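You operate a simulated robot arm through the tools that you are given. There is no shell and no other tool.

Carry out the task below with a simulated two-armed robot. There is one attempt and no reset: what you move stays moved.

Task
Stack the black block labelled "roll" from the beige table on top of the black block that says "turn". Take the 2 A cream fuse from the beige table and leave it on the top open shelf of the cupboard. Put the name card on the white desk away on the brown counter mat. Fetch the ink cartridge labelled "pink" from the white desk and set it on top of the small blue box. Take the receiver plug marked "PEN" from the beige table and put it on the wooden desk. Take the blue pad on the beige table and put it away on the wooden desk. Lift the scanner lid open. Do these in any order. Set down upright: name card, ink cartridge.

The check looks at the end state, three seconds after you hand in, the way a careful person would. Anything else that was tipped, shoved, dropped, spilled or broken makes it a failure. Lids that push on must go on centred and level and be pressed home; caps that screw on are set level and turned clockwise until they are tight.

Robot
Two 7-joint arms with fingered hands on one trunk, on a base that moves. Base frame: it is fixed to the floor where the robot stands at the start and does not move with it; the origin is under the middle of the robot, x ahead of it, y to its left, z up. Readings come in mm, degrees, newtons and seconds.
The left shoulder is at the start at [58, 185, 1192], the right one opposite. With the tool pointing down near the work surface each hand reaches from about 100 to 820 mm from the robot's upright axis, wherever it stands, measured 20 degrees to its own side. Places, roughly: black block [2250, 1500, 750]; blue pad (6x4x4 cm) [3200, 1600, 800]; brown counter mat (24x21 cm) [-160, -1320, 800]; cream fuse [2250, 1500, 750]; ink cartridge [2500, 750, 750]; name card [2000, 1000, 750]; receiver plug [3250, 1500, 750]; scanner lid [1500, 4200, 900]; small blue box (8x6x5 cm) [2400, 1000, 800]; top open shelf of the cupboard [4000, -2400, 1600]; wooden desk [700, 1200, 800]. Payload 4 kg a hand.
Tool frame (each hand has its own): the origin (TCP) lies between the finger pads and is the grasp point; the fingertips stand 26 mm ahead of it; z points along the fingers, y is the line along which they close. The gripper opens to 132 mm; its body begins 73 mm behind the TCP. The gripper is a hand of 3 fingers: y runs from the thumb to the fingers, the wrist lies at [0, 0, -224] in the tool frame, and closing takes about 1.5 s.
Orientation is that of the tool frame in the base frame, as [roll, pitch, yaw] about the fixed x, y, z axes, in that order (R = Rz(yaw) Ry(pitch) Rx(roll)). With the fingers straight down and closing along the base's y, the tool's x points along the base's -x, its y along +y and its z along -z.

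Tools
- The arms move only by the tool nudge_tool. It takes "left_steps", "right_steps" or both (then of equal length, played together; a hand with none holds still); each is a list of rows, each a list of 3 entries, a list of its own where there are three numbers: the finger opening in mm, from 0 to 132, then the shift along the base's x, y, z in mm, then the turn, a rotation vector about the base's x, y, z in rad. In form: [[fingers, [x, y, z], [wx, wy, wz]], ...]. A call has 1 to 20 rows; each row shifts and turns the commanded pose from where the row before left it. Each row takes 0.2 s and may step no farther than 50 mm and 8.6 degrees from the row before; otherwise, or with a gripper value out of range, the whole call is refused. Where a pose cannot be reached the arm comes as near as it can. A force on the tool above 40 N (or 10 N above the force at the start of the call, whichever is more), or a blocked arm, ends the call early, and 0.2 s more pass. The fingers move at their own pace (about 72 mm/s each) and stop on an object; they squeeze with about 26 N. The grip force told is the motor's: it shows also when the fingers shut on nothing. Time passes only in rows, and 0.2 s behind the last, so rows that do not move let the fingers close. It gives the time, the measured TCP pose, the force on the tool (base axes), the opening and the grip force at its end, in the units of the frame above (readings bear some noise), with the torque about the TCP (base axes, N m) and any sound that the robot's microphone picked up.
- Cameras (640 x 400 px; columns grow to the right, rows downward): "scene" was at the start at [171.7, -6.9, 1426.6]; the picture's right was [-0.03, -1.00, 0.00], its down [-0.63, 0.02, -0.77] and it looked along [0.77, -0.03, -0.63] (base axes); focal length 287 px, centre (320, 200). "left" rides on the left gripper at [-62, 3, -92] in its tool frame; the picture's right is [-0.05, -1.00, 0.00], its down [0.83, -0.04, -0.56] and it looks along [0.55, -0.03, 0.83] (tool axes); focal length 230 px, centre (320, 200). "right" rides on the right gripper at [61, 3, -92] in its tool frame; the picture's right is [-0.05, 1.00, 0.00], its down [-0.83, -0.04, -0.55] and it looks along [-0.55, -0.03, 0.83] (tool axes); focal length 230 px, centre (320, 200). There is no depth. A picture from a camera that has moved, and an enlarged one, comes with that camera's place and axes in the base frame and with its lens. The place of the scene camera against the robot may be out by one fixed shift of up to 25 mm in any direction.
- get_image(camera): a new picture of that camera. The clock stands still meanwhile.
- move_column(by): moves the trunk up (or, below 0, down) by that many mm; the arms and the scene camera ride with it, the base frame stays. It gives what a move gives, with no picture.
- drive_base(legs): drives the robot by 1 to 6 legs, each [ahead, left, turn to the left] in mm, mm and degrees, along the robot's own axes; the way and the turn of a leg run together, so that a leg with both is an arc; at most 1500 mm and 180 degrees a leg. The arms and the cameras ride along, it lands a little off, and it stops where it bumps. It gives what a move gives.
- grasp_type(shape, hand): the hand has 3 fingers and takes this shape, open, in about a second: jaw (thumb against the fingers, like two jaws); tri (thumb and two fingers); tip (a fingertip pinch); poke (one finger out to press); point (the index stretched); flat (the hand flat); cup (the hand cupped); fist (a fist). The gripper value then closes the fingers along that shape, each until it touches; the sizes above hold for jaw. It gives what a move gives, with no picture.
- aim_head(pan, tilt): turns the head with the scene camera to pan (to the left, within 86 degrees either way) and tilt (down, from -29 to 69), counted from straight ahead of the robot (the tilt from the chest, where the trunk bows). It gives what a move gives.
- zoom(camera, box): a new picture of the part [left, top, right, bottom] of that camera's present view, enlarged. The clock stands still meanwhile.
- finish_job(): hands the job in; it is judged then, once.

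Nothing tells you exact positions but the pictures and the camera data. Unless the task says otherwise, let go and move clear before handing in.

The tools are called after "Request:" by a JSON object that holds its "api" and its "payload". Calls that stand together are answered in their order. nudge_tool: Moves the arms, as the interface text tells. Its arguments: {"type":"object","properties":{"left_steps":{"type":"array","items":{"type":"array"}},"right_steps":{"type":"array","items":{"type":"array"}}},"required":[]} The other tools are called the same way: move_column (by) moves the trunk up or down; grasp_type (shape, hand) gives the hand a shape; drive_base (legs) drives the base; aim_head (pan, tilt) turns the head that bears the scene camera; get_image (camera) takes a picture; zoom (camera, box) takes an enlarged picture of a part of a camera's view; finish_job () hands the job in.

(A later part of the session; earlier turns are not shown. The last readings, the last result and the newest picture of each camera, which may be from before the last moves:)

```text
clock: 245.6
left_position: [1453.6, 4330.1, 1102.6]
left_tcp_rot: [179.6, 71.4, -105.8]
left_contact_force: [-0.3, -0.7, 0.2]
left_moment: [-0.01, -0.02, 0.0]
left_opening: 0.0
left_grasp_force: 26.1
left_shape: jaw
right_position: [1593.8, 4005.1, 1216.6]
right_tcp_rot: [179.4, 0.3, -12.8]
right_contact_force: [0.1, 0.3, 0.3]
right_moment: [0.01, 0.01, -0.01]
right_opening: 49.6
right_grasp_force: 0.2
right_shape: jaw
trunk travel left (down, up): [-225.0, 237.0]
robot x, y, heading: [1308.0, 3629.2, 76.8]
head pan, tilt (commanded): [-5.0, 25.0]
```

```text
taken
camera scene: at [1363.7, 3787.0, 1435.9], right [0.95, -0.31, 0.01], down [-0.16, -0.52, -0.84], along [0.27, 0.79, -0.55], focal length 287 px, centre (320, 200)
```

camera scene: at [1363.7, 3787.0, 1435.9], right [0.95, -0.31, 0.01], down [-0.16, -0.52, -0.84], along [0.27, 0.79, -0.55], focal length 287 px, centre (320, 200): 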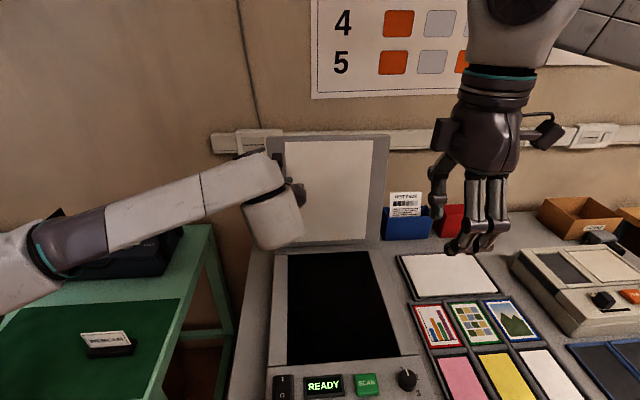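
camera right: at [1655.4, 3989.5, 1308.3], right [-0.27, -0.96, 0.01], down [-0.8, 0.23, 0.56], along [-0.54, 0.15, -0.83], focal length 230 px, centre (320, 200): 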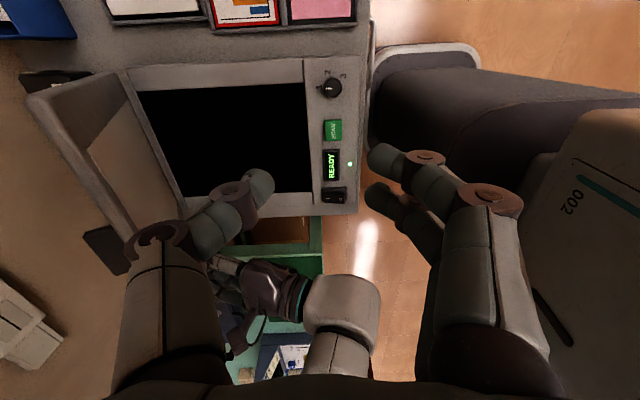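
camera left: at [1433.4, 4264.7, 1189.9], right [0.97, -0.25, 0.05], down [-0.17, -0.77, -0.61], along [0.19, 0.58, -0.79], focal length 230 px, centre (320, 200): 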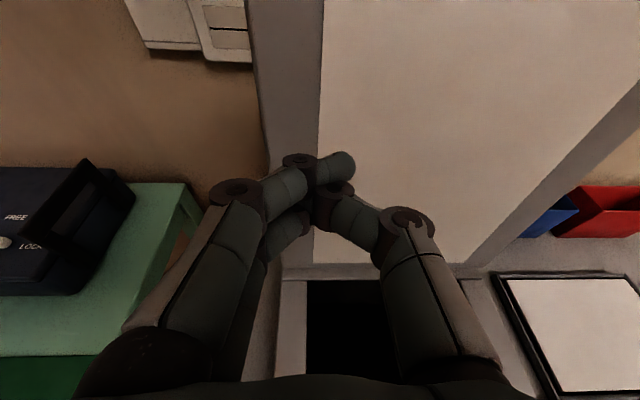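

The lid stays open past vertical. Now withdraw the left hand, untilt it, and go back for the WEBCAM card.

Request:
{"api": "nudge_tool", "payload": {"left_steps": [[0, [-8, -32, 0], [0, 0, 0]], [0, [-35, -28, 0], [0, 0, 0]], [0, [-42, -20, 0], [0, 0, 0]], [0, [-42, -20, 0], [0, 0, 0]], [0, [-42, -20, 0], [0, 0, 0]], [0, [0, 0, 0], [-0.136, 0.0319, 0]], [0, [0, 0, 0], [-0.136, 0.0319, 0]], [0, [0, 0, 0], [-0.136, 0.0319, 0]], [0, [0, 0, 0], [-0.136, 0.0319, 0]], [0, [0, 0, 0], [-0.136, 0.0319, 0]], [0, [0, 0, 0], [-0.136, 0.0319, 0]], [0, [0, 0, 0], [-0.136, 0.0319, 0]], [0, [0, 0, 0], [-0.136, 0.0319, 0]], [0, [0, 0, 0], [-0.136, 0.0319, 0]], [0, [0, 0, 0], [0, 0, 0]]]}}

Request:
{"api": "get_image", "payload": {"camera": "scene"}}

```text
clock: 248.8
left_position: [1282.9, 4210.7, 1103.0]
left_tcp_rot: [-177.9, -0.6, -104.2]
left_contact_force: [0.5, -0.6, 0.7]
left_moment: [0.02, 0.02, 0.0]
left_opening: 0.0
left_grasp_force: 25.5
left_shape: jaw
right_position: [1594.9, 4005.8, 1216.4]
right_tcp_rot: [179.5, 0.4, -12.9]
right_contact_force: [-0.1, 0.1, 0.3]
right_moment: [-0.03, -0.01, 0.0]
right_opening: 49.9
right_grasp_force: 0.1
right_shape: jaw
trunk travel left (down, up): [-225.0, 237.0]
robot x, y, heading: [1307.9, 3634.8, 76.7]
head pan, tilt (commanded): [-5.0, 25.0]
```

```text
taken
camera scene: at [1363.5, 3787.2, 1435.9], right [0.95, -0.31, 0.01], down [-0.16, -0.52, -0.84], along [0.27, 0.79, -0.55], focal length 287 px, centre (320, 200)
```

scene: 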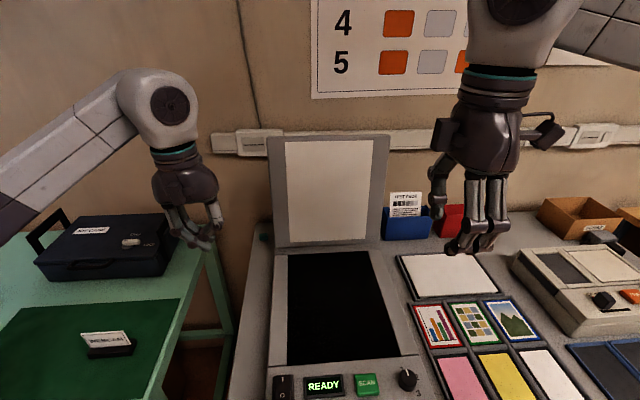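

Scanner lid stands open. Now move the left hand above the card with the 90° turn again.

Request:
{"api": "nudge_tool", "payload": {"left_steps": [[90, [-22, 3.4, 0], [0.009, 0.0355, 0]], [90, [-22, 3.4, 0], [0, 0, -0.143]], [90, [-22, 3.4, 0], [0, 0, -0.143]], [90, [-22, 3.4, 0], [0, 0, -0.143]], [90, [-22, 3.4, 0], [0, 0, -0.143]], [90, [-22, 3.4, 0], [0, 0, -0.143]], [90, [-22, 3.4, 0], [0, 0, -0.143]], [90, [-22, 3.4, -5], [0, 0, -0.143]], [90, [-22, 3.4, -10], [0, 0, -0.143]], [90, [-22, 3.4, -15], [0, 0, -0.143]], [90, [-21, 3, -20], [0, 0, -0.143]], [90, [0, 0, -20], [0, 0, -0.12]], [90, [0, 0, 0], [0, 0, 0]]]}}

Request:
{"api": "get_image", "payload": {"camera": "left"}}

```text
clock: 251.6
left_position: [1042.7, 4250.1, 1030.8]
left_tcp_rot: [-179.9, -0.6, 167.1]
left_contact_force: [0.2, -0.5, 0.3]
left_moment: [0.0, -0.03, -0.01]
left_opening: 89.6
left_grasp_force: 0.0
left_shape: jaw
right_position: [1594.7, 4006.8, 1215.3]
right_tcp_rot: [179.5, 0.3, -12.9]
right_contact_force: [0.5, 0.2, -0.7]
right_moment: [0.0, 0.01, 0.01]
right_opening: 49.9
right_grasp_force: 0.1
right_shape: jaw
trunk travel left (down, up): [-225.0, 237.0]
robot x, y, heading: [1303.4, 3632.9, 76.8]
head pan, tilt (commanded): [-5.0, 25.0]
```

```text
taken
camera left: at [1105.5, 4238.2, 1121.3], right [-0.17, -0.98, 0.0], down [-0.81, 0.14, 0.56], along [-0.56, 0.1, -0.83], focal length 230 px, centre (320, 200)
```

left: 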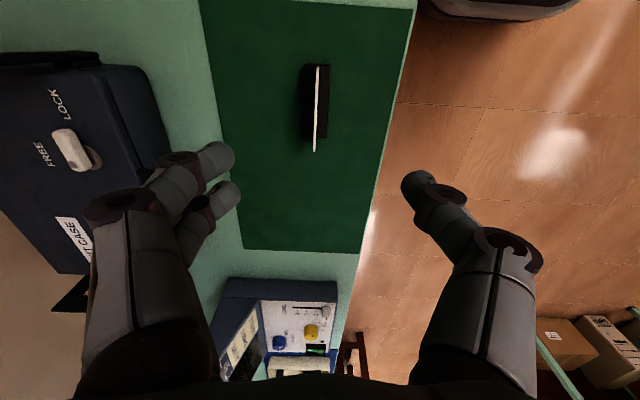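

The card is right below. Shift ~9 mm to centre on it and descend, checking as I approach the mat.

Request:
{"api": "nudge_tool", "payload": {"left_steps": [[90, [5, 1.5, -40], [0, 0, 0]], [90, [4, 1.5, -45], [0, 0, 0]], [90, [0, 0, -45], [0, 0, 0]], [90, [0, 0, -38], [0, 0, 0]], [90, [0, 0, 0], [0, 0, 0]]]}}

Request:
{"api": "get_image", "payload": {"camera": "left"}}

```text
clock: 252.8
left_position: [1052.1, 4250.9, 863.4]
left_tcp_rot: [-180.0, -0.6, 167.2]
left_contact_force: [0.4, 0.5, -0.2]
left_moment: [0.01, -0.01, 0.01]
left_opening: 89.8
left_grasp_force: 0.1
left_shape: jaw
right_position: [1594.4, 4006.4, 1215.8]
right_tcp_rot: [179.5, 0.3, -12.9]
right_contact_force: [-0.7, -1.6, -0.1]
right_moment: [0.01, 0.0, -0.02]
right_opening: 49.6
right_grasp_force: 0.0
right_shape: jaw
trunk travel left (down, up): [-225.0, 237.0]
robot x, y, heading: [1307.2, 3631.1, 76.6]
head pan, tilt (commanded): [-5.0, 25.0]
```

```text
taken
camera left: at [1114.3, 4240.3, 953.5], right [-0.17, -0.99, 0.0], down [-0.81, 0.14, 0.56], along [-0.56, 0.1, -0.83], focal length 230 px, centre (320, 200)
```

left: 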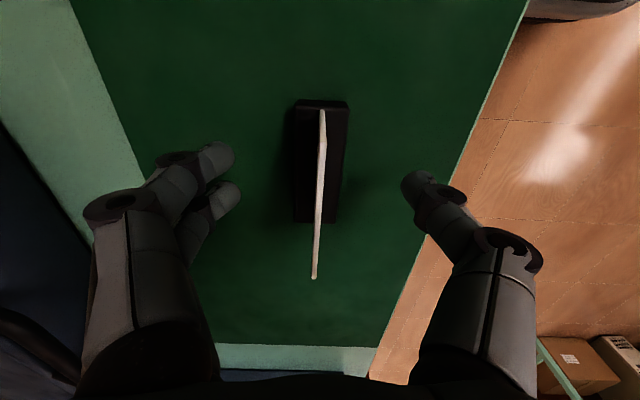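

Centred well. Descend further in small steps until the fingertips are just above the mat.

Request:
{"api": "nudge_tool", "payload": {"left_steps": [[90, [0, 0, -12], [0, 0, 0]], [90, [0, 0, -12], [0, 0, 0]], [90, [0, 0, 0], [0, 0, 0]]]}}

```text
clock: 253.6
left_position: [1050.9, 4250.8, 837.5]
left_tcp_rot: [180.0, -0.6, 167.3]
left_contact_force: [0.4, -0.7, 0.1]
left_moment: [-0.04, 0.0, -0.01]
left_opening: 89.5
left_grasp_force: 0.2
left_shape: jaw
right_position: [1594.3, 4006.0, 1215.8]
right_tcp_rot: [179.5, 0.3, -12.9]
right_contact_force: [-0.1, 0.1, -0.6]
right_moment: [0.0, -0.02, -0.02]
right_opening: 49.7
right_grasp_force: 0.1
right_shape: jaw
trunk travel left (down, up): [-225.0, 237.0]
robot x, y, heading: [1311.5, 3633.9, 76.7]
head pan, tilt (commanded): [-5.0, 25.0]
```

Request:
{"api": "nudge_tool", "payload": {"left_steps": [[90, [0, 0, -5], [0, 0, 0]], [90, [0, 0, 0], [0, 0, 0]]]}}

Request:
{"api": "get_image", "payload": {"camera": "left"}}

```text
clock: 254.2
left_position: [1052.1, 4249.7, 834.7]
left_tcp_rot: [-179.9, -0.6, 167.2]
left_contact_force: [-0.1, -0.1, 0.4]
left_moment: [0.0, 0.0, 0.01]
left_opening: 89.8
left_grasp_force: 0.0
left_shape: jaw
right_position: [1594.8, 4005.8, 1216.4]
right_tcp_rot: [179.5, 0.3, -12.9]
right_contact_force: [-0.5, 1.0, -0.8]
right_moment: [-0.02, -0.01, 0.01]
right_opening: 49.7
right_grasp_force: 0.0
right_shape: jaw
trunk travel left (down, up): [-225.0, 237.0]
robot x, y, heading: [1308.8, 3635.6, 76.7]
head pan, tilt (commanded): [-5.0, 25.0]
```

```text
taken
camera left: at [1114.2, 4239.8, 924.8], right [-0.17, -0.99, 0.0], down [-0.81, 0.14, 0.56], along [-0.56, 0.1, -0.83], focal length 230 px, centre (320, 200)
```

left: 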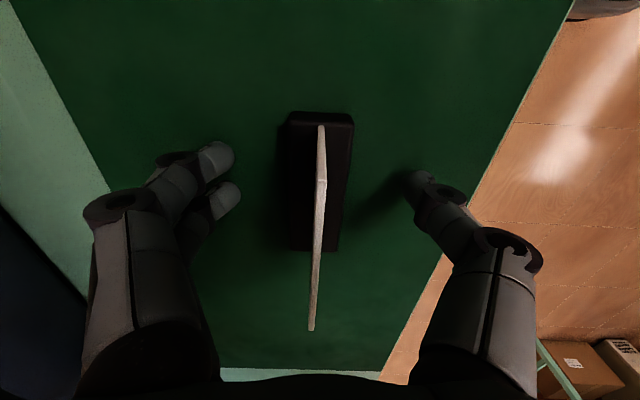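

Close firmly (commanding 0 so the squeeze stays on).

Request:
{"api": "nudge_tool", "payload": {"left_steps": [[60, [0, 0, 0], [0, 0, 0]], [30, [0, 0, 0], [0, 0, 0]], [0, [0, 0, 0], [0, 0, 0]], [0, [0, 0, 0], [0, 0, 0]], [0, [0, 0, 0], [0, 0, 0]], [0, [0, 0, 0], [0, 0, 0]]]}}

Request:
{"api": "get_image", "payload": {"camera": "left"}}

```text
clock: 255.6
left_position: [1052.2, 4250.6, 834.2]
left_tcp_rot: [180.0, -0.7, 167.1]
left_contact_force: [0.4, 0.3, -0.6]
left_moment: [-0.01, -0.01, 0.01]
left_opening: 26.6
left_grasp_force: 25.6
left_shape: jaw
right_position: [1594.6, 4006.4, 1216.5]
right_tcp_rot: [179.5, 0.2, -12.9]
right_contact_force: [-0.1, 0.4, 0.0]
right_moment: [-0.01, 0.0, -0.04]
right_opening: 49.6
right_grasp_force: 0.2
right_shape: jaw
trunk travel left (down, up): [-225.0, 237.0]
robot x, y, heading: [1311.4, 3634.6, 76.8]
head pan, tilt (commanded): [-5.0, 25.0]
```

```text
taken
camera left: at [1114.2, 4239.8, 924.8], right [-0.17, -0.99, 0.0], down [-0.81, 0.14, 0.56], along [-0.56, 0.1, -0.83], focal length 230 px, centre (320, 200)
```

left: 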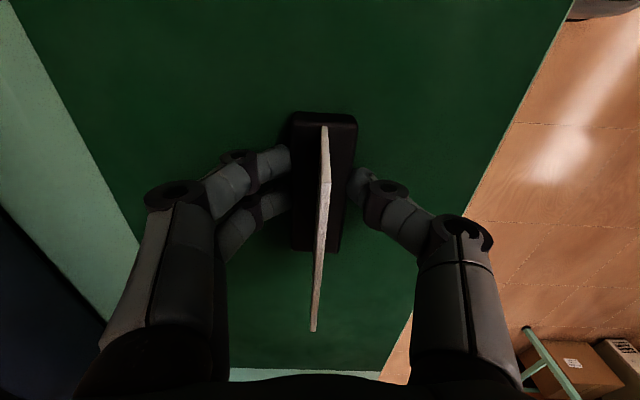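

Full-width grip on the base this time (26.6 mm). Lift and check.

Request:
{"api": "nudge_tool", "payload": {"left_steps": [[0, [0, 0, 15], [0, 0, 0]], [0, [0, 0, 40], [0, 0, 0]], [0, [0, 0, 45], [0, 0, 0]], [0, [0, 0, 45], [0, 0, 0]], [0, [0, 0, 45], [0, 0, 0]], [0, [0, 0, 45], [0, 0, 0]], [0, [0, 0, 40], [0, 0, 0]], [0, [0, 0, 0], [0, 0, 0]]]}}

Request:
{"api": "get_image", "payload": {"camera": "left"}}

Request:
{"api": "get_image", "payload": {"camera": "scene"}}

```text
clock: 257.4
left_position: [1052.8, 4253.9, 1108.9]
left_tcp_rot: [-180.0, -0.6, 167.2]
left_contact_force: [0.2, -0.3, -0.2]
left_moment: [-0.03, -0.02, 0.03]
left_opening: 26.5
left_grasp_force: 25.8
left_shape: jaw
right_position: [1594.1, 4005.9, 1215.3]
right_tcp_rot: [179.5, 0.2, -12.9]
right_contact_force: [-0.4, -0.1, 0.8]
right_moment: [0.05, -0.01, 0.03]
right_opening: 49.8
right_grasp_force: 0.1
right_shape: jaw
trunk travel left (down, up): [-225.0, 237.0]
robot x, y, heading: [1310.2, 3634.3, 76.7]
head pan, tilt (commanded): [-5.0, 25.0]
```

```text
taken
camera left: at [1115.7, 4241.1, 1198.9], right [-0.17, -0.99, 0.0], down [-0.81, 0.14, 0.56], along [-0.56, 0.1, -0.83], focal length 230 px, centre (320, 200)
```

left: 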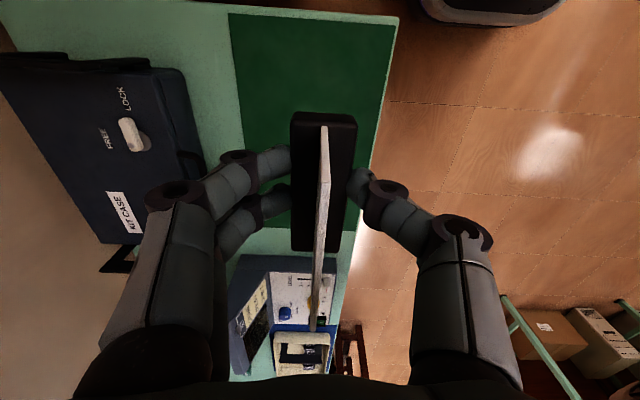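

```text
taken
camera scene: at [1363.5, 3788.1, 1435.7], right [0.95, -0.31, 0.01], down [-0.16, -0.52, -0.84], along [0.27, 0.79, -0.55], focal length 287 px, centre (320, 200)
```

scene: 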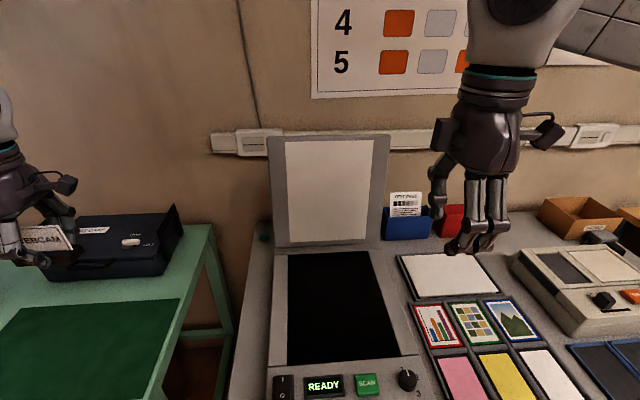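

WEBCAM is firmly held and upright. I'll bring both hands to a travel pose and turn the right hand back to neutral.

Request:
{"api": "nudge_tool", "payload": {"left_steps": [[0, [34, -21, 0], [0, 0, 0]], [0, [34, -21, 0], [0, 0, 0]], [0, [34, -21, 0], [0, 0, 0]], [0, [34, -21, 0], [0, 0, 0]], [0, [34, -21, 0], [0, 0, 0]], [0, [0, 0, 0], [0, 0, 0]], [0, [0, 0, 0], [0, 0, 0]], [0, [0, 0, 0], [0, 0, 0]], [0, [0, 0, 0], [0, 0, 0]], [0, [0, 0, 0], [0, 0, 0]], [0, [0, 0, 0], [0, 0, 0]]], "right_steps": [[60, [0, 0, -10], [0, 0, -0.143]], [60, [0, 0, -10], [0, 0, -0.143]], [60, [0, 0, -10], [0, 0, -0.143]], [60, [0, 0, -10], [0, 0, -0.143]], [60, [0, 0, -10], [0, 0, -0.143]], [60, [0, 0, -10], [0, 0, -0.143]], [60, [0, 0, -10], [0, 0, -0.143]], [60, [0, 0, -10], [0, 0, -0.143]], [60, [0, 0, -10], [0, 0, -0.143]], [60, [0, 0, -10], [0, 0, -0.143]], [60, [0, 0, -10], [0, 0, -0.141]]]}}

```text
clock: 259.8
left_position: [1222.7, 4147.3, 1109.4]
left_tcp_rot: [-180.0, -0.6, 167.2]
left_contact_force: [-0.2, -0.3, -0.5]
left_moment: [0.03, -0.02, 0.03]
left_opening: 26.7
left_grasp_force: 25.8
left_shape: jaw
right_position: [1594.5, 4006.9, 1105.2]
right_tcp_rot: [179.5, 0.3, -102.9]
right_contact_force: [0.1, -0.7, -0.3]
right_moment: [-0.02, 0.02, 0.02]
right_opening: 59.6
right_grasp_force: 0.0
right_shape: jaw
trunk travel left (down, up): [-225.0, 237.0]
robot x, y, heading: [1305.8, 3631.1, 76.7]
head pan, tilt (commanded): [-5.0, 25.0]
```

Now back to the beige table for the 2 A fuse: back off, slide right, turn round.

Request:
{"api": "drive_base", "payload": {"legs": [[-500, 0, 0], [0, -1250, 0], [0, 0, 180]]}}

Request:
{"api": "get_image", "payload": {"camera": "left"}}

```text
clock: 276.0
left_position: [2514.4, 2345.1, 1109.6]
left_tcp_rot: [-180.0, -0.6, -13.4]
left_contact_force: [-0.8, -0.4, -0.1]
left_moment: [-0.02, 0.0, 0.03]
left_opening: 25.8
left_grasp_force: 26.1
left_shape: jaw
right_position: [2144.2, 2489.1, 1106.6]
right_tcp_rot: [179.6, 0.2, 76.5]
right_contact_force: [0.5, 0.1, 0.5]
right_moment: [0.01, -0.02, -0.04]
right_opening: 59.6
right_grasp_force: 0.1
right_shape: jaw
trunk travel left (down, up): [-225.0, 237.0]
robot x, y, heading: [2436.9, 2861.2, -103.9]
head pan, tilt (commanded): [-5.0, 25.0]
```

```text
taken
camera left: at [2453.8, 2356.3, 1200.6], right [0.18, 0.98, 0.0], down [0.81, -0.15, 0.56], along [0.55, -0.1, -0.83], focal length 230 px, centre (320, 200)
```

left: 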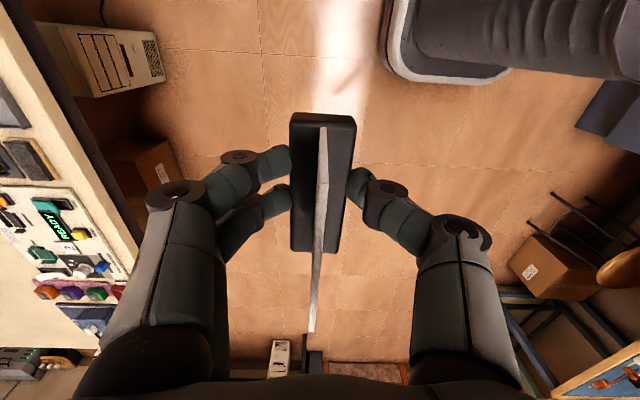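

Approach the table with a small left shift.

Request:
{"api": "drive_base", "payload": {"legs": [[480, 187, 0.9]]}}

Request:
{"api": "aim_head", "payload": {"pan": 0, "tilt": 35}}

Request:
{"api": "get_image", "payload": {"camera": "scene"}}

Request:
{"api": "get_image", "payload": {"camera": "right"}}

```text
clock: 279.0
left_position: [2596.1, 1834.4, 1109.9]
left_tcp_rot: [-180.0, -0.7, -12.4]
left_contact_force: [0.3, -1.0, -0.8]
left_moment: [-0.04, -0.01, -0.01]
left_opening: 25.7
left_grasp_force: 26.2
left_shape: jaw
right_position: [2222.2, 1972.2, 1106.1]
right_tcp_rot: [179.5, 0.2, 77.7]
right_contact_force: [0.0, 0.0, 0.0]
right_moment: [-0.01, 0.02, 0.0]
right_opening: 59.6
right_grasp_force: 0.0
right_shape: jaw
trunk travel left (down, up): [-225.0, 237.0]
robot x, y, heading: [2502.4, 2350.2, -102.9]
head pan, tilt (commanded): [-5.0, 25.0]
```

```text
clock: 279.7
left_position: [2596.0, 1834.7, 1110.0]
left_tcp_rot: [-179.9, -0.5, -12.4]
left_contact_force: [-0.4, -0.1, -1.6]
left_moment: [0.01, -0.03, -0.01]
left_opening: 26.0
left_grasp_force: 25.8
left_shape: jaw
right_position: [2221.6, 1972.2, 1106.1]
right_tcp_rot: [179.5, 0.2, 77.5]
right_contact_force: [-1.0, 0.0, -0.5]
right_moment: [0.0, -0.01, 0.03]
right_opening: 59.7
right_grasp_force: 0.1
right_shape: jaw
trunk travel left (down, up): [-225.0, 237.0]
robot x, y, heading: [2500.3, 2348.1, -102.9]
head pan, tilt (commanded): [0.0, 35.0]
```

```text
taken
camera scene: at [2480.0, 2189.0, 1420.7], right [-0.98, 0.22, 0.0], down [0.15, 0.67, -0.73], along [-0.16, -0.71, -0.69], focal length 287 px, centre (320, 200)
```

scene: 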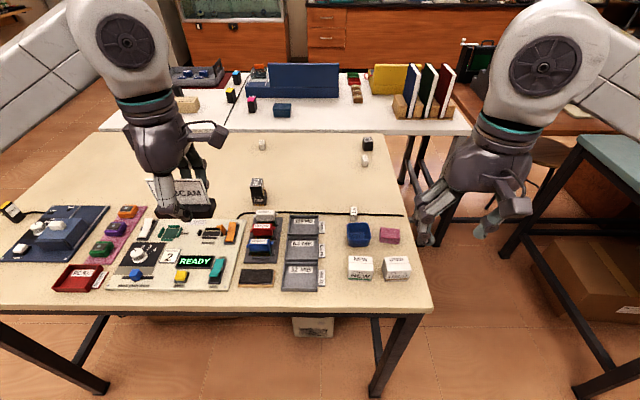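

```text
taken
camera right: at [2238.6, 2031.5, 1198.2], right [0.96, -0.26, 0.01], down [-0.22, -0.8, 0.56], along [-0.14, -0.54, -0.83], focal length 230 px, centre (320, 200)
```

right: 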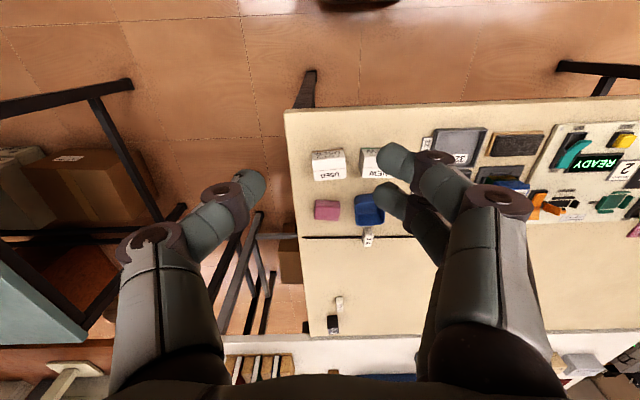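

The stack stands. Move forward 145 mm and bring the right hand (tilted 30°) toward the fuse.

Request:
{"api": "drive_base", "payload": {"legs": [[145, 0, 0]]}}

```text
clock: 281.1
left_position: [2563.9, 1693.3, 1111.3]
left_tcp_rot: [180.0, -0.6, -12.3]
left_contact_force: [0.0, 0.1, -1.2]
left_moment: [-0.01, 0.02, -0.04]
left_opening: 26.1
left_grasp_force: 26.0
left_shape: jaw
right_position: [2190.0, 1829.1, 1106.5]
right_tcp_rot: [179.4, 0.3, 77.8]
right_contact_force: [0.2, -0.2, 0.6]
right_moment: [-0.03, -0.01, 0.0]
right_opening: 59.4
right_grasp_force: 0.0
right_shape: jaw
trunk travel left (down, up): [-225.0, 237.0]
robot x, y, heading: [2469.8, 2205.3, -102.8]
head pan, tilt (commanded): [0.0, 35.0]
```

Request:
{"api": "nudge_tool", "payload": {"right_steps": [[60, [-6.1, -39, -5], [-0.1277, 0.029, 0]], [60, [-6.1, -39, -5], [-0.1277, 0.029, 0]], [60, [-6.1, -39, -10], [-0.1277, 0.029, 0]], [60, [-6.1, -39, -10], [-0.1277, 0.029, 0]], [60, [-6.1, -39, -12], [0, 0, 0]], [60, [-6.1, -39, -12], [0, 0, 0]], [60, [-6.1, -39, -15], [0, 0, 0]], [60, [-6.1, -39, -15], [0, 0, 0]], [60, [-6.1, -39, -15], [0, 0, 0]], [60, [-6.1, -39, -15], [0, 0, 0]], [60, [0, 0, 0], [0, 0, 0]]]}}

Request:
{"api": "get_image", "payload": {"camera": "right"}}

```text
clock: 283.5
left_position: [2563.8, 1692.7, 1109.7]
left_tcp_rot: [180.0, -0.6, -12.2]
left_contact_force: [0.1, 0.4, -0.9]
left_moment: [0.02, 0.03, 0.01]
left_opening: 26.0
left_grasp_force: 25.1
left_shape: jaw
right_position: [2128.9, 1441.4, 992.3]
right_tcp_rot: [179.9, 30.3, 77.8]
right_contact_force: [-0.3, 0.6, 0.1]
right_moment: [-0.01, 0.01, -0.01]
right_opening: 59.4
right_grasp_force: 0.0
right_shape: jaw
trunk travel left (down, up): [-225.0, 237.0]
robot x, y, heading: [2473.2, 2203.0, -102.6]
head pan, tilt (commanded): [0.0, 35.0]
```

```text
taken
camera right: at [2154.0, 1536.9, 1040.5], right [0.97, -0.25, 0.03], down [-0.14, -0.42, 0.9], along [-0.21, -0.87, -0.44], focal length 230 px, centre (320, 200)
```

right: 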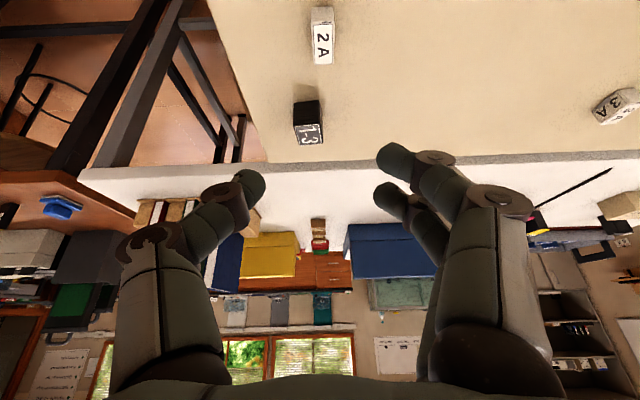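

The 2A fuse is directly ahead-below, about 18×33×22 mm at (2128, 1414). Descend to z≈880 over it.

Request:
{"api": "nudge_tool", "payload": {"right_steps": [[60, [0, -9, -38], [0, 0, 0]], [60, [0, -9, -38], [0, 0, 0]], [60, [0, -9, -36], [0, 0, 0]], [60, [0, 0, 0], [0, 0, 0]]]}}

Request:
{"api": "get_image", "payload": {"camera": "right"}}

```text
clock: 284.5
left_position: [2563.5, 1693.0, 1108.7]
left_tcp_rot: [180.0, -0.6, -12.3]
left_contact_force: [0.6, -0.2, -0.4]
left_moment: [-0.01, -0.04, -0.03]
left_opening: 25.8
left_grasp_force: 25.9
left_shape: jaw
right_position: [2128.7, 1411.2, 881.2]
right_tcp_rot: [179.8, 30.3, 77.8]
right_contact_force: [0.0, 0.7, 0.0]
right_moment: [-0.04, 0.01, 0.0]
right_opening: 59.3
right_grasp_force: 0.0
right_shape: jaw
trunk travel left (down, up): [-225.0, 237.0]
robot x, y, heading: [2475.8, 2207.7, -102.9]
head pan, tilt (commanded): [0.0, 35.0]
```

```text
taken
camera right: at [2154.0, 1507.0, 929.4], right [0.97, -0.25, 0.03], down [-0.14, -0.42, 0.9], along [-0.22, -0.87, -0.44], focal length 230 px, centre (320, 200)
```

right: 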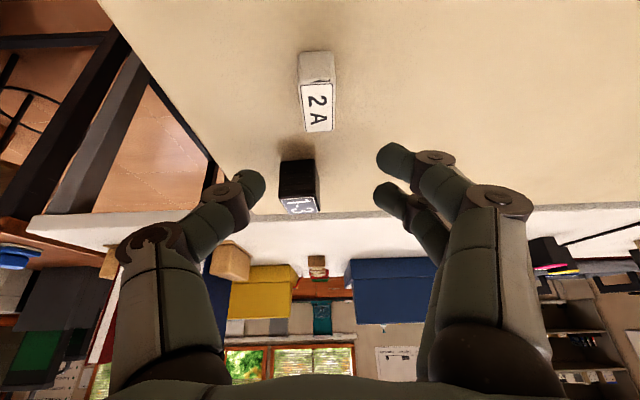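

Fuse top is at z≈825, centre (2130, 1417). Narrow to 45 mm, lower around it and look once more.

Request:
{"api": "nudge_tool", "payload": {"right_steps": [[45, [0.5, 2, -18], [0, 0, 0]], [45, [0.5, 2, -18], [0, 0, 0]], [45, [0.5, 1, -14], [0, 0, 0]], [45, [0, 0, 0], [0, 0, 0]]]}}

Request:
{"api": "get_image", "payload": {"camera": "right"}}

```text
clock: 285.5
left_position: [2564.0, 1693.2, 1110.6]
left_tcp_rot: [-179.9, -0.6, -12.3]
left_contact_force: [-0.8, 0.3, -0.6]
left_moment: [-0.03, 0.01, -0.02]
left_opening: 25.9
left_grasp_force: 26.2
left_shape: jaw
right_position: [2131.9, 1416.7, 832.0]
right_tcp_rot: [179.7, 30.4, 77.7]
right_contact_force: [1.1, 0.0, 4.9]
right_moment: [-0.05, -0.14, -0.01]
right_opening: 45.5
right_grasp_force: 0.1
right_shape: jaw
trunk travel left (down, up): [-225.0, 237.0]
robot x, y, heading: [2471.2, 2204.0, -102.7]
head pan, tilt (commanded): [0.0, 35.0]
```

```text
taken
camera right: at [2156.8, 1513.7, 879.9], right [0.97, -0.25, 0.03], down [-0.14, -0.42, 0.9], along [-0.21, -0.87, -0.44], focal length 230 px, centre (320, 200)
```

right: 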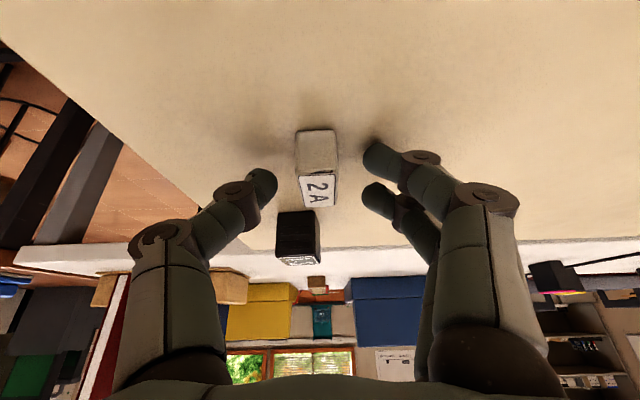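

Fingertips just touch the table. Raise 2 mm and close on the fuse.

Request:
{"api": "nudge_tool", "payload": {"right_steps": [[45, [0, 0, 3], [0, 0, 0]], [30, [0, 0, 0], [0, 0, 0]], [10, [0, 0, 0], [0, 0, 0]], [0, [0, 0, 0], [0, 0, 0]], [0, [0, 0, 0], [0, 0, 0]], [0, [0, 0, 0], [0, 0, 0]]]}}

Request:
{"api": "get_image", "payload": {"camera": "right"}}

```text
clock: 286.9
left_position: [2563.2, 1692.7, 1108.9]
left_tcp_rot: [-179.9, -0.6, -12.3]
left_contact_force: [0.6, 0.2, -0.2]
left_moment: [0.0, 0.03, -0.02]
left_opening: 25.6
left_grasp_force: 26.3
left_shape: jaw
right_position: [2131.3, 1416.8, 834.1]
right_tcp_rot: [179.8, 30.4, 77.8]
right_contact_force: [-0.2, -0.7, -0.1]
right_moment: [0.02, -0.02, -0.02]
right_opening: 14.7
right_grasp_force: 25.9
right_shape: jaw
trunk travel left (down, up): [-225.0, 237.0]
robot x, y, heading: [2470.8, 2208.3, -102.4]
head pan, tilt (commanded): [0.0, 35.0]
```

```text
taken
camera right: at [2155.9, 1513.5, 881.6], right [0.97, -0.25, 0.03], down [-0.14, -0.42, 0.9], along [-0.22, -0.87, -0.44], focal length 230 px, centre (320, 200)
```

right: 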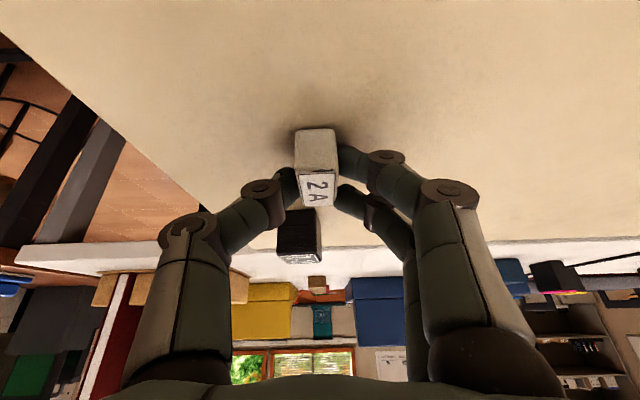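

Fuse gripped. Lift back-and-up along the tool axis, keeping the squeeze.

Request:
{"api": "nudge_tool", "payload": {"right_steps": [[0, [0, 2, 20], [0, 0, 0]], [0, [3, 12, 35], [0, 0, 0]], [0, [4, 18, 38], [0, 0, 0]], [0, [4, 18, 38], [0, 0, 0]], [0, [4, 18, 38], [0, 0, 0]], [0, [5, 30, 30], [0.1277, -0.029, 0]], [0, [5, 30, 30], [0.1277, -0.029, 0]], [0, [5, 35, 20], [0.1277, -0.029, 0]], [0, [5, 35, 20], [0.1277, -0.029, 0]], [0, [5, 35, 0], [0, 0, 0]], [0, [5, 35, 0], [0, 0, 0]], [0, [5, 35, 0], [0, 0, 0]]]}}

Request:
{"api": "get_image", "payload": {"camera": "right"}}

Request:
{"api": "get_image", "payload": {"camera": "scene"}}

```text
clock: 289.5
left_position: [2564.6, 1693.6, 1109.8]
left_tcp_rot: [-179.9, -0.6, -12.3]
left_contact_force: [-0.7, 0.1, -0.7]
left_moment: [0.01, 0.0, -0.01]
left_opening: 25.8
left_grasp_force: 25.9
left_shape: jaw
right_position: [2180.6, 1721.3, 1103.0]
right_tcp_rot: [179.5, 0.2, 77.7]
right_contact_force: [0.0, 0.0, -0.5]
right_moment: [-0.01, -0.01, -0.01]
right_opening: 14.4
right_grasp_force: 26.3
right_shape: jaw
trunk travel left (down, up): [-225.0, 237.0]
robot x, y, heading: [2474.3, 2205.9, -102.8]
head pan, tilt (commanded): [0.0, 35.0]
```

```text
taken
camera right: at [2197.6, 1781.0, 1194.7], right [0.96, -0.26, 0.01], down [-0.22, -0.8, 0.56], along [-0.14, -0.54, -0.83], focal length 230 px, centre (320, 200)
```

right: 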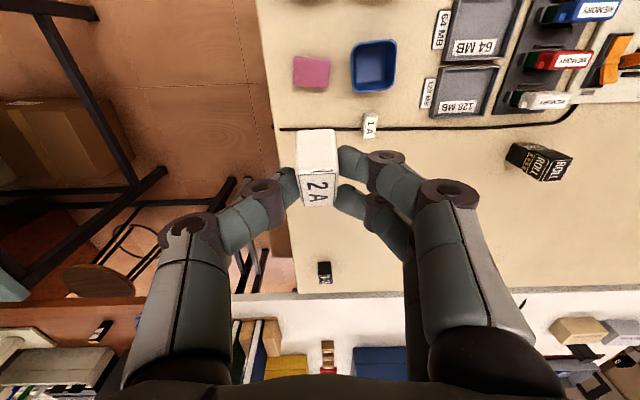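

```text
taken
camera scene: at [2447.8, 2047.1, 1420.9], right [-0.98, 0.22, 0.0], down [0.15, 0.67, -0.73], along [-0.16, -0.71, -0.69], focal length 287 px, centre (320, 200)
```

scene: 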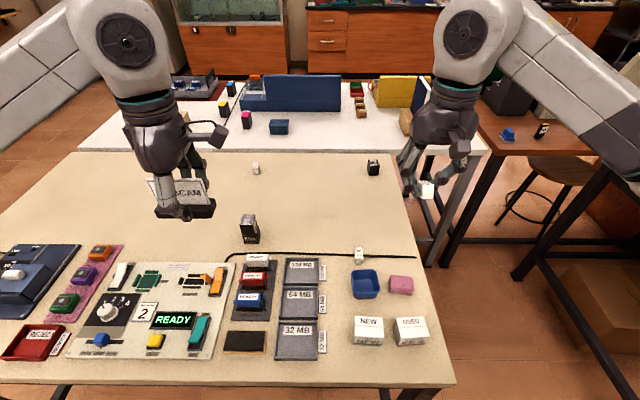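

Fuse is secure and the stack still stands. Now drive around the right end to the front side of the room, toward the cupboard.

Request:
{"api": "drive_base", "payload": {"legs": [[-450, 0, 0], [0, 1350, 0], [0, 0, 12.8]]}}

Request:
{"api": "drive_base", "payload": {"legs": [[1200, 0, 0], [1100, 0, 0]]}}

Request:
{"api": "aim_head", "payload": {"pan": 0, "tilt": 10}}

Request:
{"api": "get_image", "payload": {"camera": "scene"}}

```text
clock: 299.2
left_position: [4058.2, 1866.8, 1110.0]
left_tcp_rot: [180.0, -0.6, 0.1]
left_contact_force: [-0.3, -0.3, -0.2]
left_moment: [0.0, -0.02, 0.01]
left_opening: 25.6
left_grasp_force: 26.1
left_shape: jaw
right_position: [3678.8, 1812.7, 1101.4]
right_tcp_rot: [179.5, 0.3, 90.0]
right_contact_force: [-0.3, -0.2, 0.0]
right_moment: [-0.02, 0.0, 0.03]
right_opening: 14.6
right_grasp_force: 26.1
right_shape: jaw
trunk travel left (down, up): [-225.0, 237.0]
robot x, y, heading: [3857.8, 2348.5, -90.5]
head pan, tilt (commanded): [0.0, 35.0]
```

```text
clock: 310.5
left_position: [4075.2, -425.0, 1110.2]
left_tcp_rot: [-180.0, -0.6, 0.9]
left_contact_force: [0.0, -0.4, 0.4]
left_moment: [0.0, 0.0, -0.07]
left_opening: 25.9
left_grasp_force: 26.0
left_shape: jaw
right_position: [3695.2, -483.9, 1102.0]
right_tcp_rot: [179.5, 0.3, 90.9]
right_contact_force: [-0.3, -0.2, 0.5]
right_moment: [0.0, 0.03, -0.01]
right_opening: 14.6
right_grasp_force: 25.8
right_shape: jaw
trunk travel left (down, up): [-225.0, 237.0]
robot x, y, heading: [3867.5, 58.7, -89.3]
head pan, tilt (commanded): [0.0, 35.0]
```

```text
clock: 311.4
left_position: [4075.3, -425.0, 1110.0]
left_tcp_rot: [-180.0, -0.6, 0.9]
left_contact_force: [-0.4, -0.6, -0.8]
left_moment: [-0.01, 0.0, -0.03]
left_opening: 25.9
left_grasp_force: 26.2
left_shape: jaw
right_position: [3696.7, -483.8, 1101.8]
right_tcp_rot: [179.5, 0.4, 90.8]
right_contact_force: [0.1, -0.2, 0.8]
right_moment: [0.01, -0.02, 0.04]
right_opening: 14.7
right_grasp_force: 26.4
right_shape: jaw
trunk travel left (down, up): [-225.0, 237.0]
robot x, y, heading: [3867.8, 52.7, -89.4]
head pan, tilt (commanded): [0.0, 10.0]
```

```text
taken
camera scene: at [3880.7, -119.3, 1459.7], right [-1.0, -0.01, 0.0], down [0.0, 0.31, -0.95], along [0.01, -0.95, -0.31], focal length 287 px, centre (320, 200)
```

scene: 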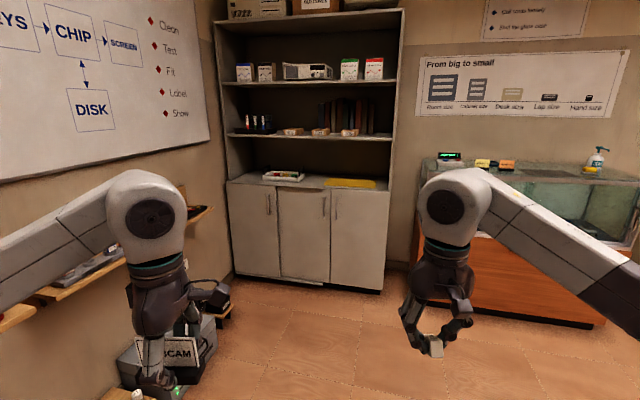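

The cupboard stands ahead; the top open shelf (z≈1600) holds a few boxes. Zoom in to find free room.

Request:
{"api": "zoom", "payload": {"camera": "scene", "box": [210, 0, 418, 130]}}

Request:
{"api": "zoom", "payload": {"camera": "scene", "box": [210, 90, 418, 220]}}

```text
3.08 times, centred on (314, 65) of scene
camera zoom: at [3880.7, -119.3, 1459.7], right [-1.0, -0.01, 0.0], down [0.0, 0.31, -0.95], along [0.01, -0.95, -0.31], focal length 884 px, centre (338, 615)
```

zoom: 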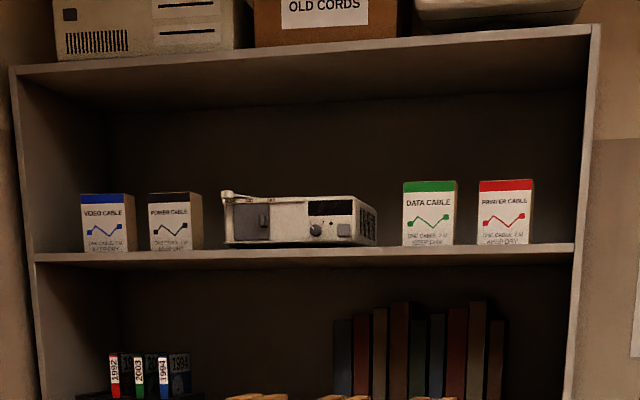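

```text
3.08 times, centred on (314, 155) of scene
camera zoom: at [3880.7, -119.3, 1459.7], right [-1.0, -0.01, 0.0], down [0.0, 0.31, -0.95], along [0.01, -0.95, -0.31], focal length 884 px, centre (338, 338)
```

zoom: 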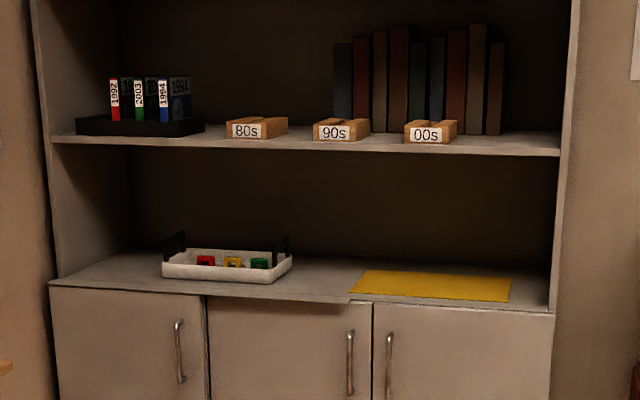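

The shelf has room at its ends and maybe in front of the boxes. I'll drive nearer, then raise the trunk to look onto the shelf surface.

Request:
{"api": "drive_base", "payload": {"legs": [[1000, -80, 0], [350, -40, -12.6]]}}

Request:
{"api": "move_column", "payload": {"by": 230}}

Request:
{"api": "aim_head", "payload": {"pan": 0, "tilt": 5}}

Request:
{"api": "get_image", "payload": {"camera": "scene"}}

```text
clock: 318.5
left_position: [3785.4, -1791.8, 1111.2]
left_tcp_rot: [180.0, -0.7, -12.9]
left_contact_force: [0.4, 0.5, -0.2]
left_moment: [-0.01, -0.01, -0.01]
left_opening: 25.8
left_grasp_force: 25.7
left_shape: jaw
right_position: [3403.0, -1759.1, 1101.7]
right_tcp_rot: [179.4, 0.3, 77.1]
right_contact_force: [0.0, -0.3, 0.1]
right_moment: [0.02, 0.02, -0.03]
right_opening: 14.6
right_grasp_force: 25.9
right_shape: jaw
trunk travel left (down, up): [-225.0, 237.0]
robot x, y, heading: [3697.0, -1277.4, -103.2]
head pan, tilt (commanded): [0.0, 10.0]
```

```text
clock: 320.9
left_position: [3784.5, -1791.5, 1339.7]
left_tcp_rot: [-180.0, -0.6, -12.9]
left_contact_force: [0.8, -0.4, 0.0]
left_moment: [0.01, -0.02, -0.04]
left_opening: 25.9
left_grasp_force: 25.9
left_shape: jaw
right_position: [3402.3, -1760.4, 1332.3]
right_tcp_rot: [179.5, 0.3, 77.1]
right_contact_force: [0.0, -0.6, -0.9]
right_moment: [-0.01, 0.02, 0.0]
right_opening: 14.3
right_grasp_force: 25.9
right_shape: jaw
trunk travel left (down, up): [-455.0, 7.0]
robot x, y, heading: [3699.7, -1280.4, -103.5]
head pan, tilt (commanded): [0.0, 10.0]
```

```text
clock: 321.6
left_position: [3784.9, -1792.5, 1339.7]
left_tcp_rot: [180.0, -0.7, -12.9]
left_contact_force: [-0.4, -0.5, -0.3]
left_moment: [-0.02, -0.01, -0.01]
left_opening: 25.9
left_grasp_force: 26.0
left_shape: jaw
right_position: [3402.6, -1760.5, 1332.9]
right_tcp_rot: [179.5, 0.3, 77.1]
right_contact_force: [-0.7, 0.0, -0.6]
right_moment: [0.01, 0.0, -0.01]
right_opening: 14.7
right_grasp_force: 25.7
right_shape: jaw
trunk travel left (down, up): [-455.0, 7.0]
robot x, y, heading: [3695.2, -1278.0, -103.4]
head pan, tilt (commanded): [0.0, 5.0]
```

```text
taken
camera scene: at [3690.7, -1362.9, 1719.8], right [-0.97, 0.23, 0.0], down [0.02, 0.09, -1.0], along [-0.23, -0.97, -0.09], focal length 287 px, centre (320, 200)
```

scene: 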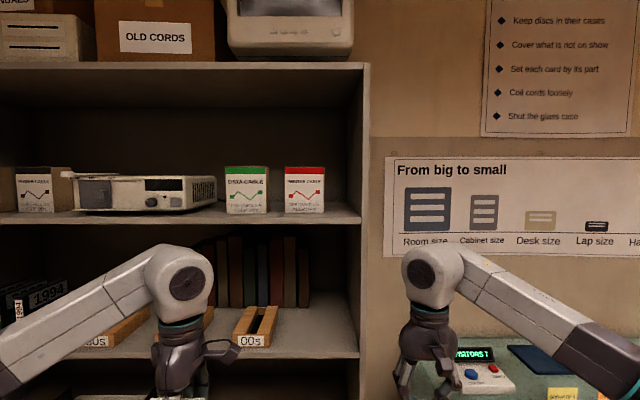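

From here the shelf surface shows ~150 mm of free depth in front of the boxes. Zoom on the right end.

Request:
{"api": "zoom", "payload": {"camera": "scene", "box": [210, 150, 390, 262]}}

```text
3.56 times, centred on (300, 206) of scene
camera zoom: at [3690.7, -1362.9, 1719.8], right [-0.97, 0.23, 0.0], down [0.02, 0.09, -1.0], along [-0.23, -0.97, -0.09], focal length 1021 px, centre (391, 179)
```

zoom: 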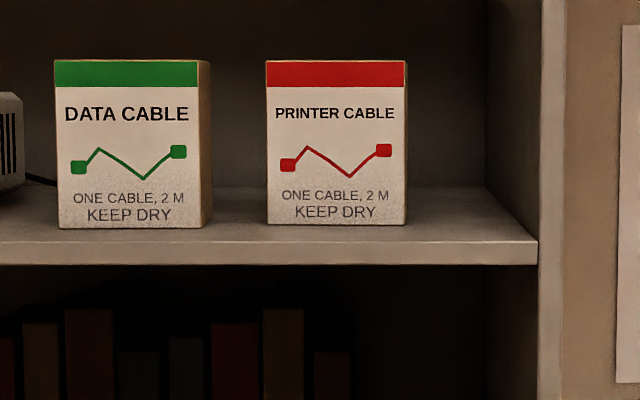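

Shelf top is z≈1600, with its front edge ~810 mm from the camera and a clear gap right of the PRINTER CABLE box. I'll move forward 220 mm.

Request:
{"api": "drive_base", "payload": {"legs": [[220, 0, 0]]}}

Request:
{"api": "nudge_tool", "payload": {"right_steps": [[0, [0, 0, 45], [0, 0, 0]], [0, [0, 0, 45], [0, 0, 0]], [0, [0, 0, 45], [0, 0, 0]], [0, [0, 0, 45], [-0.1274, 0.0303, 0]], [0, [0, 0, 45], [-0.1274, 0.0303, 0]], [0, [0, 0, 45], [-0.1274, 0.0303, 0]], [0, [0, 0, 45], [-0.1274, 0.0303, 0]], [0, [0, 0, 45], [0, 0, 0]], [0, [0, 0, 20], [0, 0, 0]], [0, [0, 0, 0], [0, 0, 0]]]}}

Request:
{"api": "get_image", "payload": {"camera": "right"}}

Request:
{"api": "get_image", "payload": {"camera": "scene"}}

```text
clock: 323.2
left_position: [3733.4, -2003.3, 1342.3]
left_tcp_rot: [179.8, -0.6, -13.0]
left_contact_force: [-0.5, 0.2, -1.2]
left_moment: [-0.01, 0.01, 0.0]
left_opening: 25.9
left_grasp_force: 26.1
left_shape: jaw
right_position: [3352.0, -1970.0, 1333.2]
right_tcp_rot: [179.5, 0.6, 77.0]
right_contact_force: [0.7, 1.1, -0.7]
right_moment: [-0.02, -0.02, 0.0]
right_opening: 14.3
right_grasp_force: 25.8
right_shape: jaw
trunk travel left (down, up): [-455.0, 7.0]
robot x, y, heading: [3651.0, -1494.3, -103.5]
head pan, tilt (commanded): [0.0, 5.0]
```

```text
clock: 325.4
left_position: [3732.8, -2007.4, 1339.5]
left_tcp_rot: [179.9, -0.6, -13.0]
left_contact_force: [-0.8, 0.3, -0.3]
left_moment: [0.01, 0.04, -0.02]
left_opening: 25.7
left_grasp_force: 25.8
left_shape: jaw
right_position: [3350.7, -1974.8, 1713.1]
right_tcp_rot: [179.7, 30.3, 77.1]
right_contact_force: [-0.5, 0.2, -0.8]
right_moment: [-0.02, -0.01, -0.05]
right_opening: 14.4
right_grasp_force: 26.0
right_shape: jaw
trunk travel left (down, up): [-455.0, 7.0]
robot x, y, heading: [3651.8, -1493.3, -103.4]
head pan, tilt (commanded): [0.0, 5.0]
```

```text
taken
camera right: at [3377.0, -1878.7, 1761.6], right [0.96, -0.27, 0.03], down [-0.14, -0.42, 0.9], along [-0.23, -0.87, -0.44], focal length 230 px, centre (320, 200)
```

right: 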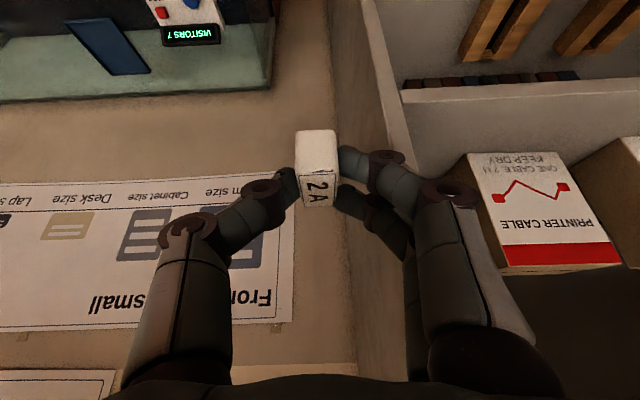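

```text
taken
camera scene: at [3638.7, -1577.9, 1719.8], right [-0.97, 0.23, 0.0], down [0.02, 0.09, -1.0], along [-0.23, -0.97, -0.09], focal length 287 px, centre (320, 200)
```

scene: 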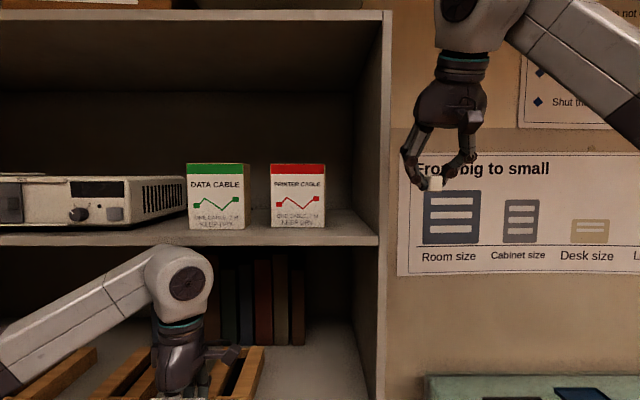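

I see the shelf edge and box from the right hand. Zoom to locate the shelf's front edge accurately.

Request:
{"api": "zoom", "payload": {"camera": "right", "box": [340, 0, 640, 280]}}

```text
1.43 times, centred on (490, 140) of right
camera zoom: at [3377.0, -1878.7, 1761.6], right [0.96, -0.27, 0.03], down [-0.14, -0.42, 0.9], along [-0.23, -0.87, -0.44], focal length 329 px, centre (77, 286)
```

zoom: 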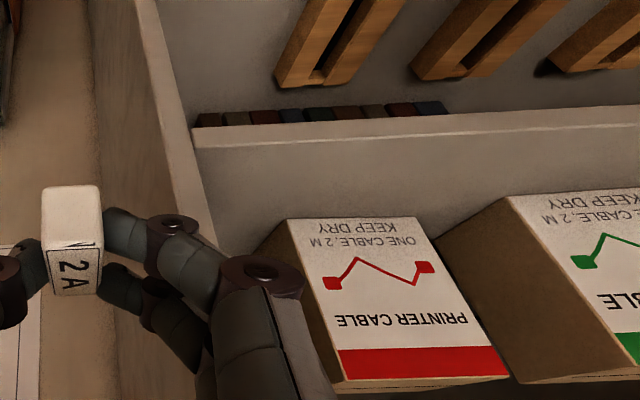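

Front edge of the shelf is near (3470, -2044) at z≈1603; the inner right wall near (3411, -2032). I'll move the fuse left in front of the gap, then forward over the shelf.

Request:
{"api": "nudge_tool", "payload": {"right_steps": [[0, [46.5, -7.7, 0], [0, 0, 0]], [0, [46.5, -7.7, 0], [0, 0, 0]], [0, [46.5, -7.7, 0], [0, 0, 0]], [0, [0, 0, 0], [0, 0, 0]]]}}

Request:
{"api": "get_image", "payload": {"camera": "right"}}

```text
clock: 326.4
left_position: [3732.5, -2005.0, 1340.8]
left_tcp_rot: [179.9, -0.7, -13.1]
left_contact_force: [-0.2, -0.2, -0.6]
left_moment: [0.02, 0.0, 0.0]
left_opening: 25.8
left_grasp_force: 26.2
left_shape: jaw
right_position: [3489.2, -1997.5, 1708.9]
right_tcp_rot: [179.8, 30.3, 77.0]
right_contact_force: [0.1, -0.1, -0.4]
right_moment: [0.0, -0.02, 0.0]
right_opening: 14.6
right_grasp_force: 26.2
right_shape: jaw
trunk travel left (down, up): [-455.0, 7.0]
robot x, y, heading: [3648.9, -1488.1, -103.5]
head pan, tilt (commanded): [0.0, 5.0]
```

```text
taken
camera right: at [3516.1, -1902.6, 1758.4], right [0.96, -0.27, 0.03], down [-0.14, -0.42, 0.9], along [-0.23, -0.87, -0.44], focal length 230 px, centre (320, 200)
```

right: 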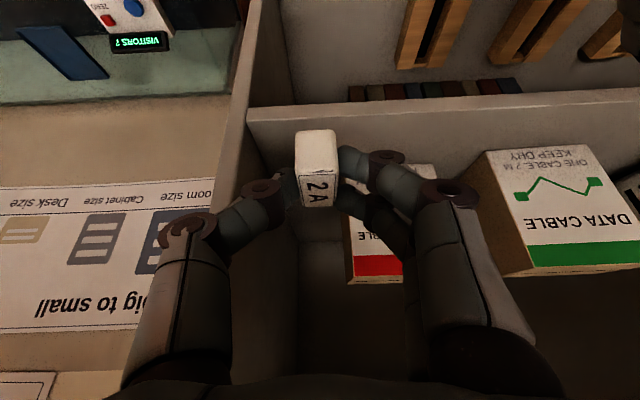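

Now forward over the shelf front by ~86 mm.

Request:
{"api": "nudge_tool", "payload": {"right_steps": [[0, [-9, -42.2, 0], [0, 0, 0]], [0, [-9, -42.2, 0], [0, 0, 0]], [0, [0, 0, -20], [0, 0, 0]], [0, [0, 0, 0], [0, 0, 0]]]}}

Request:
{"api": "get_image", "payload": {"camera": "right"}}

Request:
{"api": "get_image", "payload": {"camera": "scene"}}

```text
clock: 327.4
left_position: [3731.0, -2007.0, 1340.8]
left_tcp_rot: [180.0, -0.7, -13.2]
left_contact_force: [1.0, 0.3, -0.3]
left_moment: [0.0, 0.0, 0.03]
left_opening: 25.7
left_grasp_force: 26.5
left_shape: jaw
right_position: [3468.3, -2080.8, 1692.7]
right_tcp_rot: [179.8, 30.4, 77.0]
right_contact_force: [-0.4, 0.4, -0.5]
right_moment: [-0.02, -0.02, -0.03]
right_opening: 14.3
right_grasp_force: 26.3
right_shape: jaw
right hand out of reach, approached as far as the arm can: row 2
trunk travel left (down, up): [-455.0, 7.0]
robot x, y, heading: [3646.9, -1492.2, -103.6]
head pan, tilt (commanded): [0.0, 5.0]
```

```text
taken
camera right: at [3495.1, -1985.6, 1741.6], right [0.96, -0.27, 0.03], down [-0.14, -0.42, 0.9], along [-0.23, -0.87, -0.44], focal length 230 px, centre (320, 200)
```

right: 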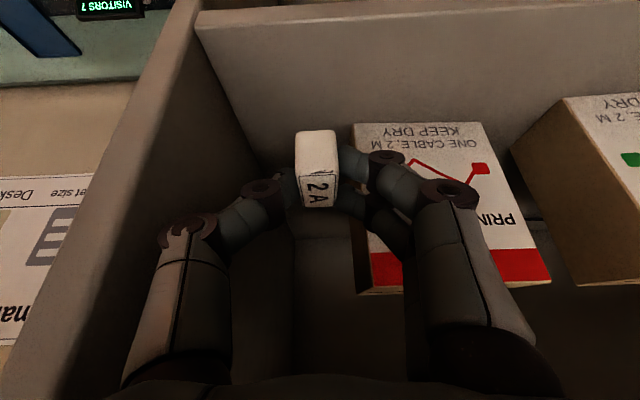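

```text
taken
camera scene: at [3637.3, -1577.7, 1719.8], right [-0.97, 0.23, 0.0], down [0.02, 0.09, -1.0], along [-0.23, -0.97, -0.09], focal length 287 px, centre (320, 200)
```

scene: 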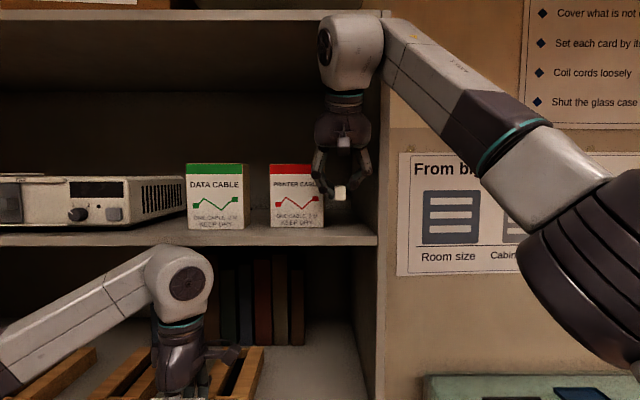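

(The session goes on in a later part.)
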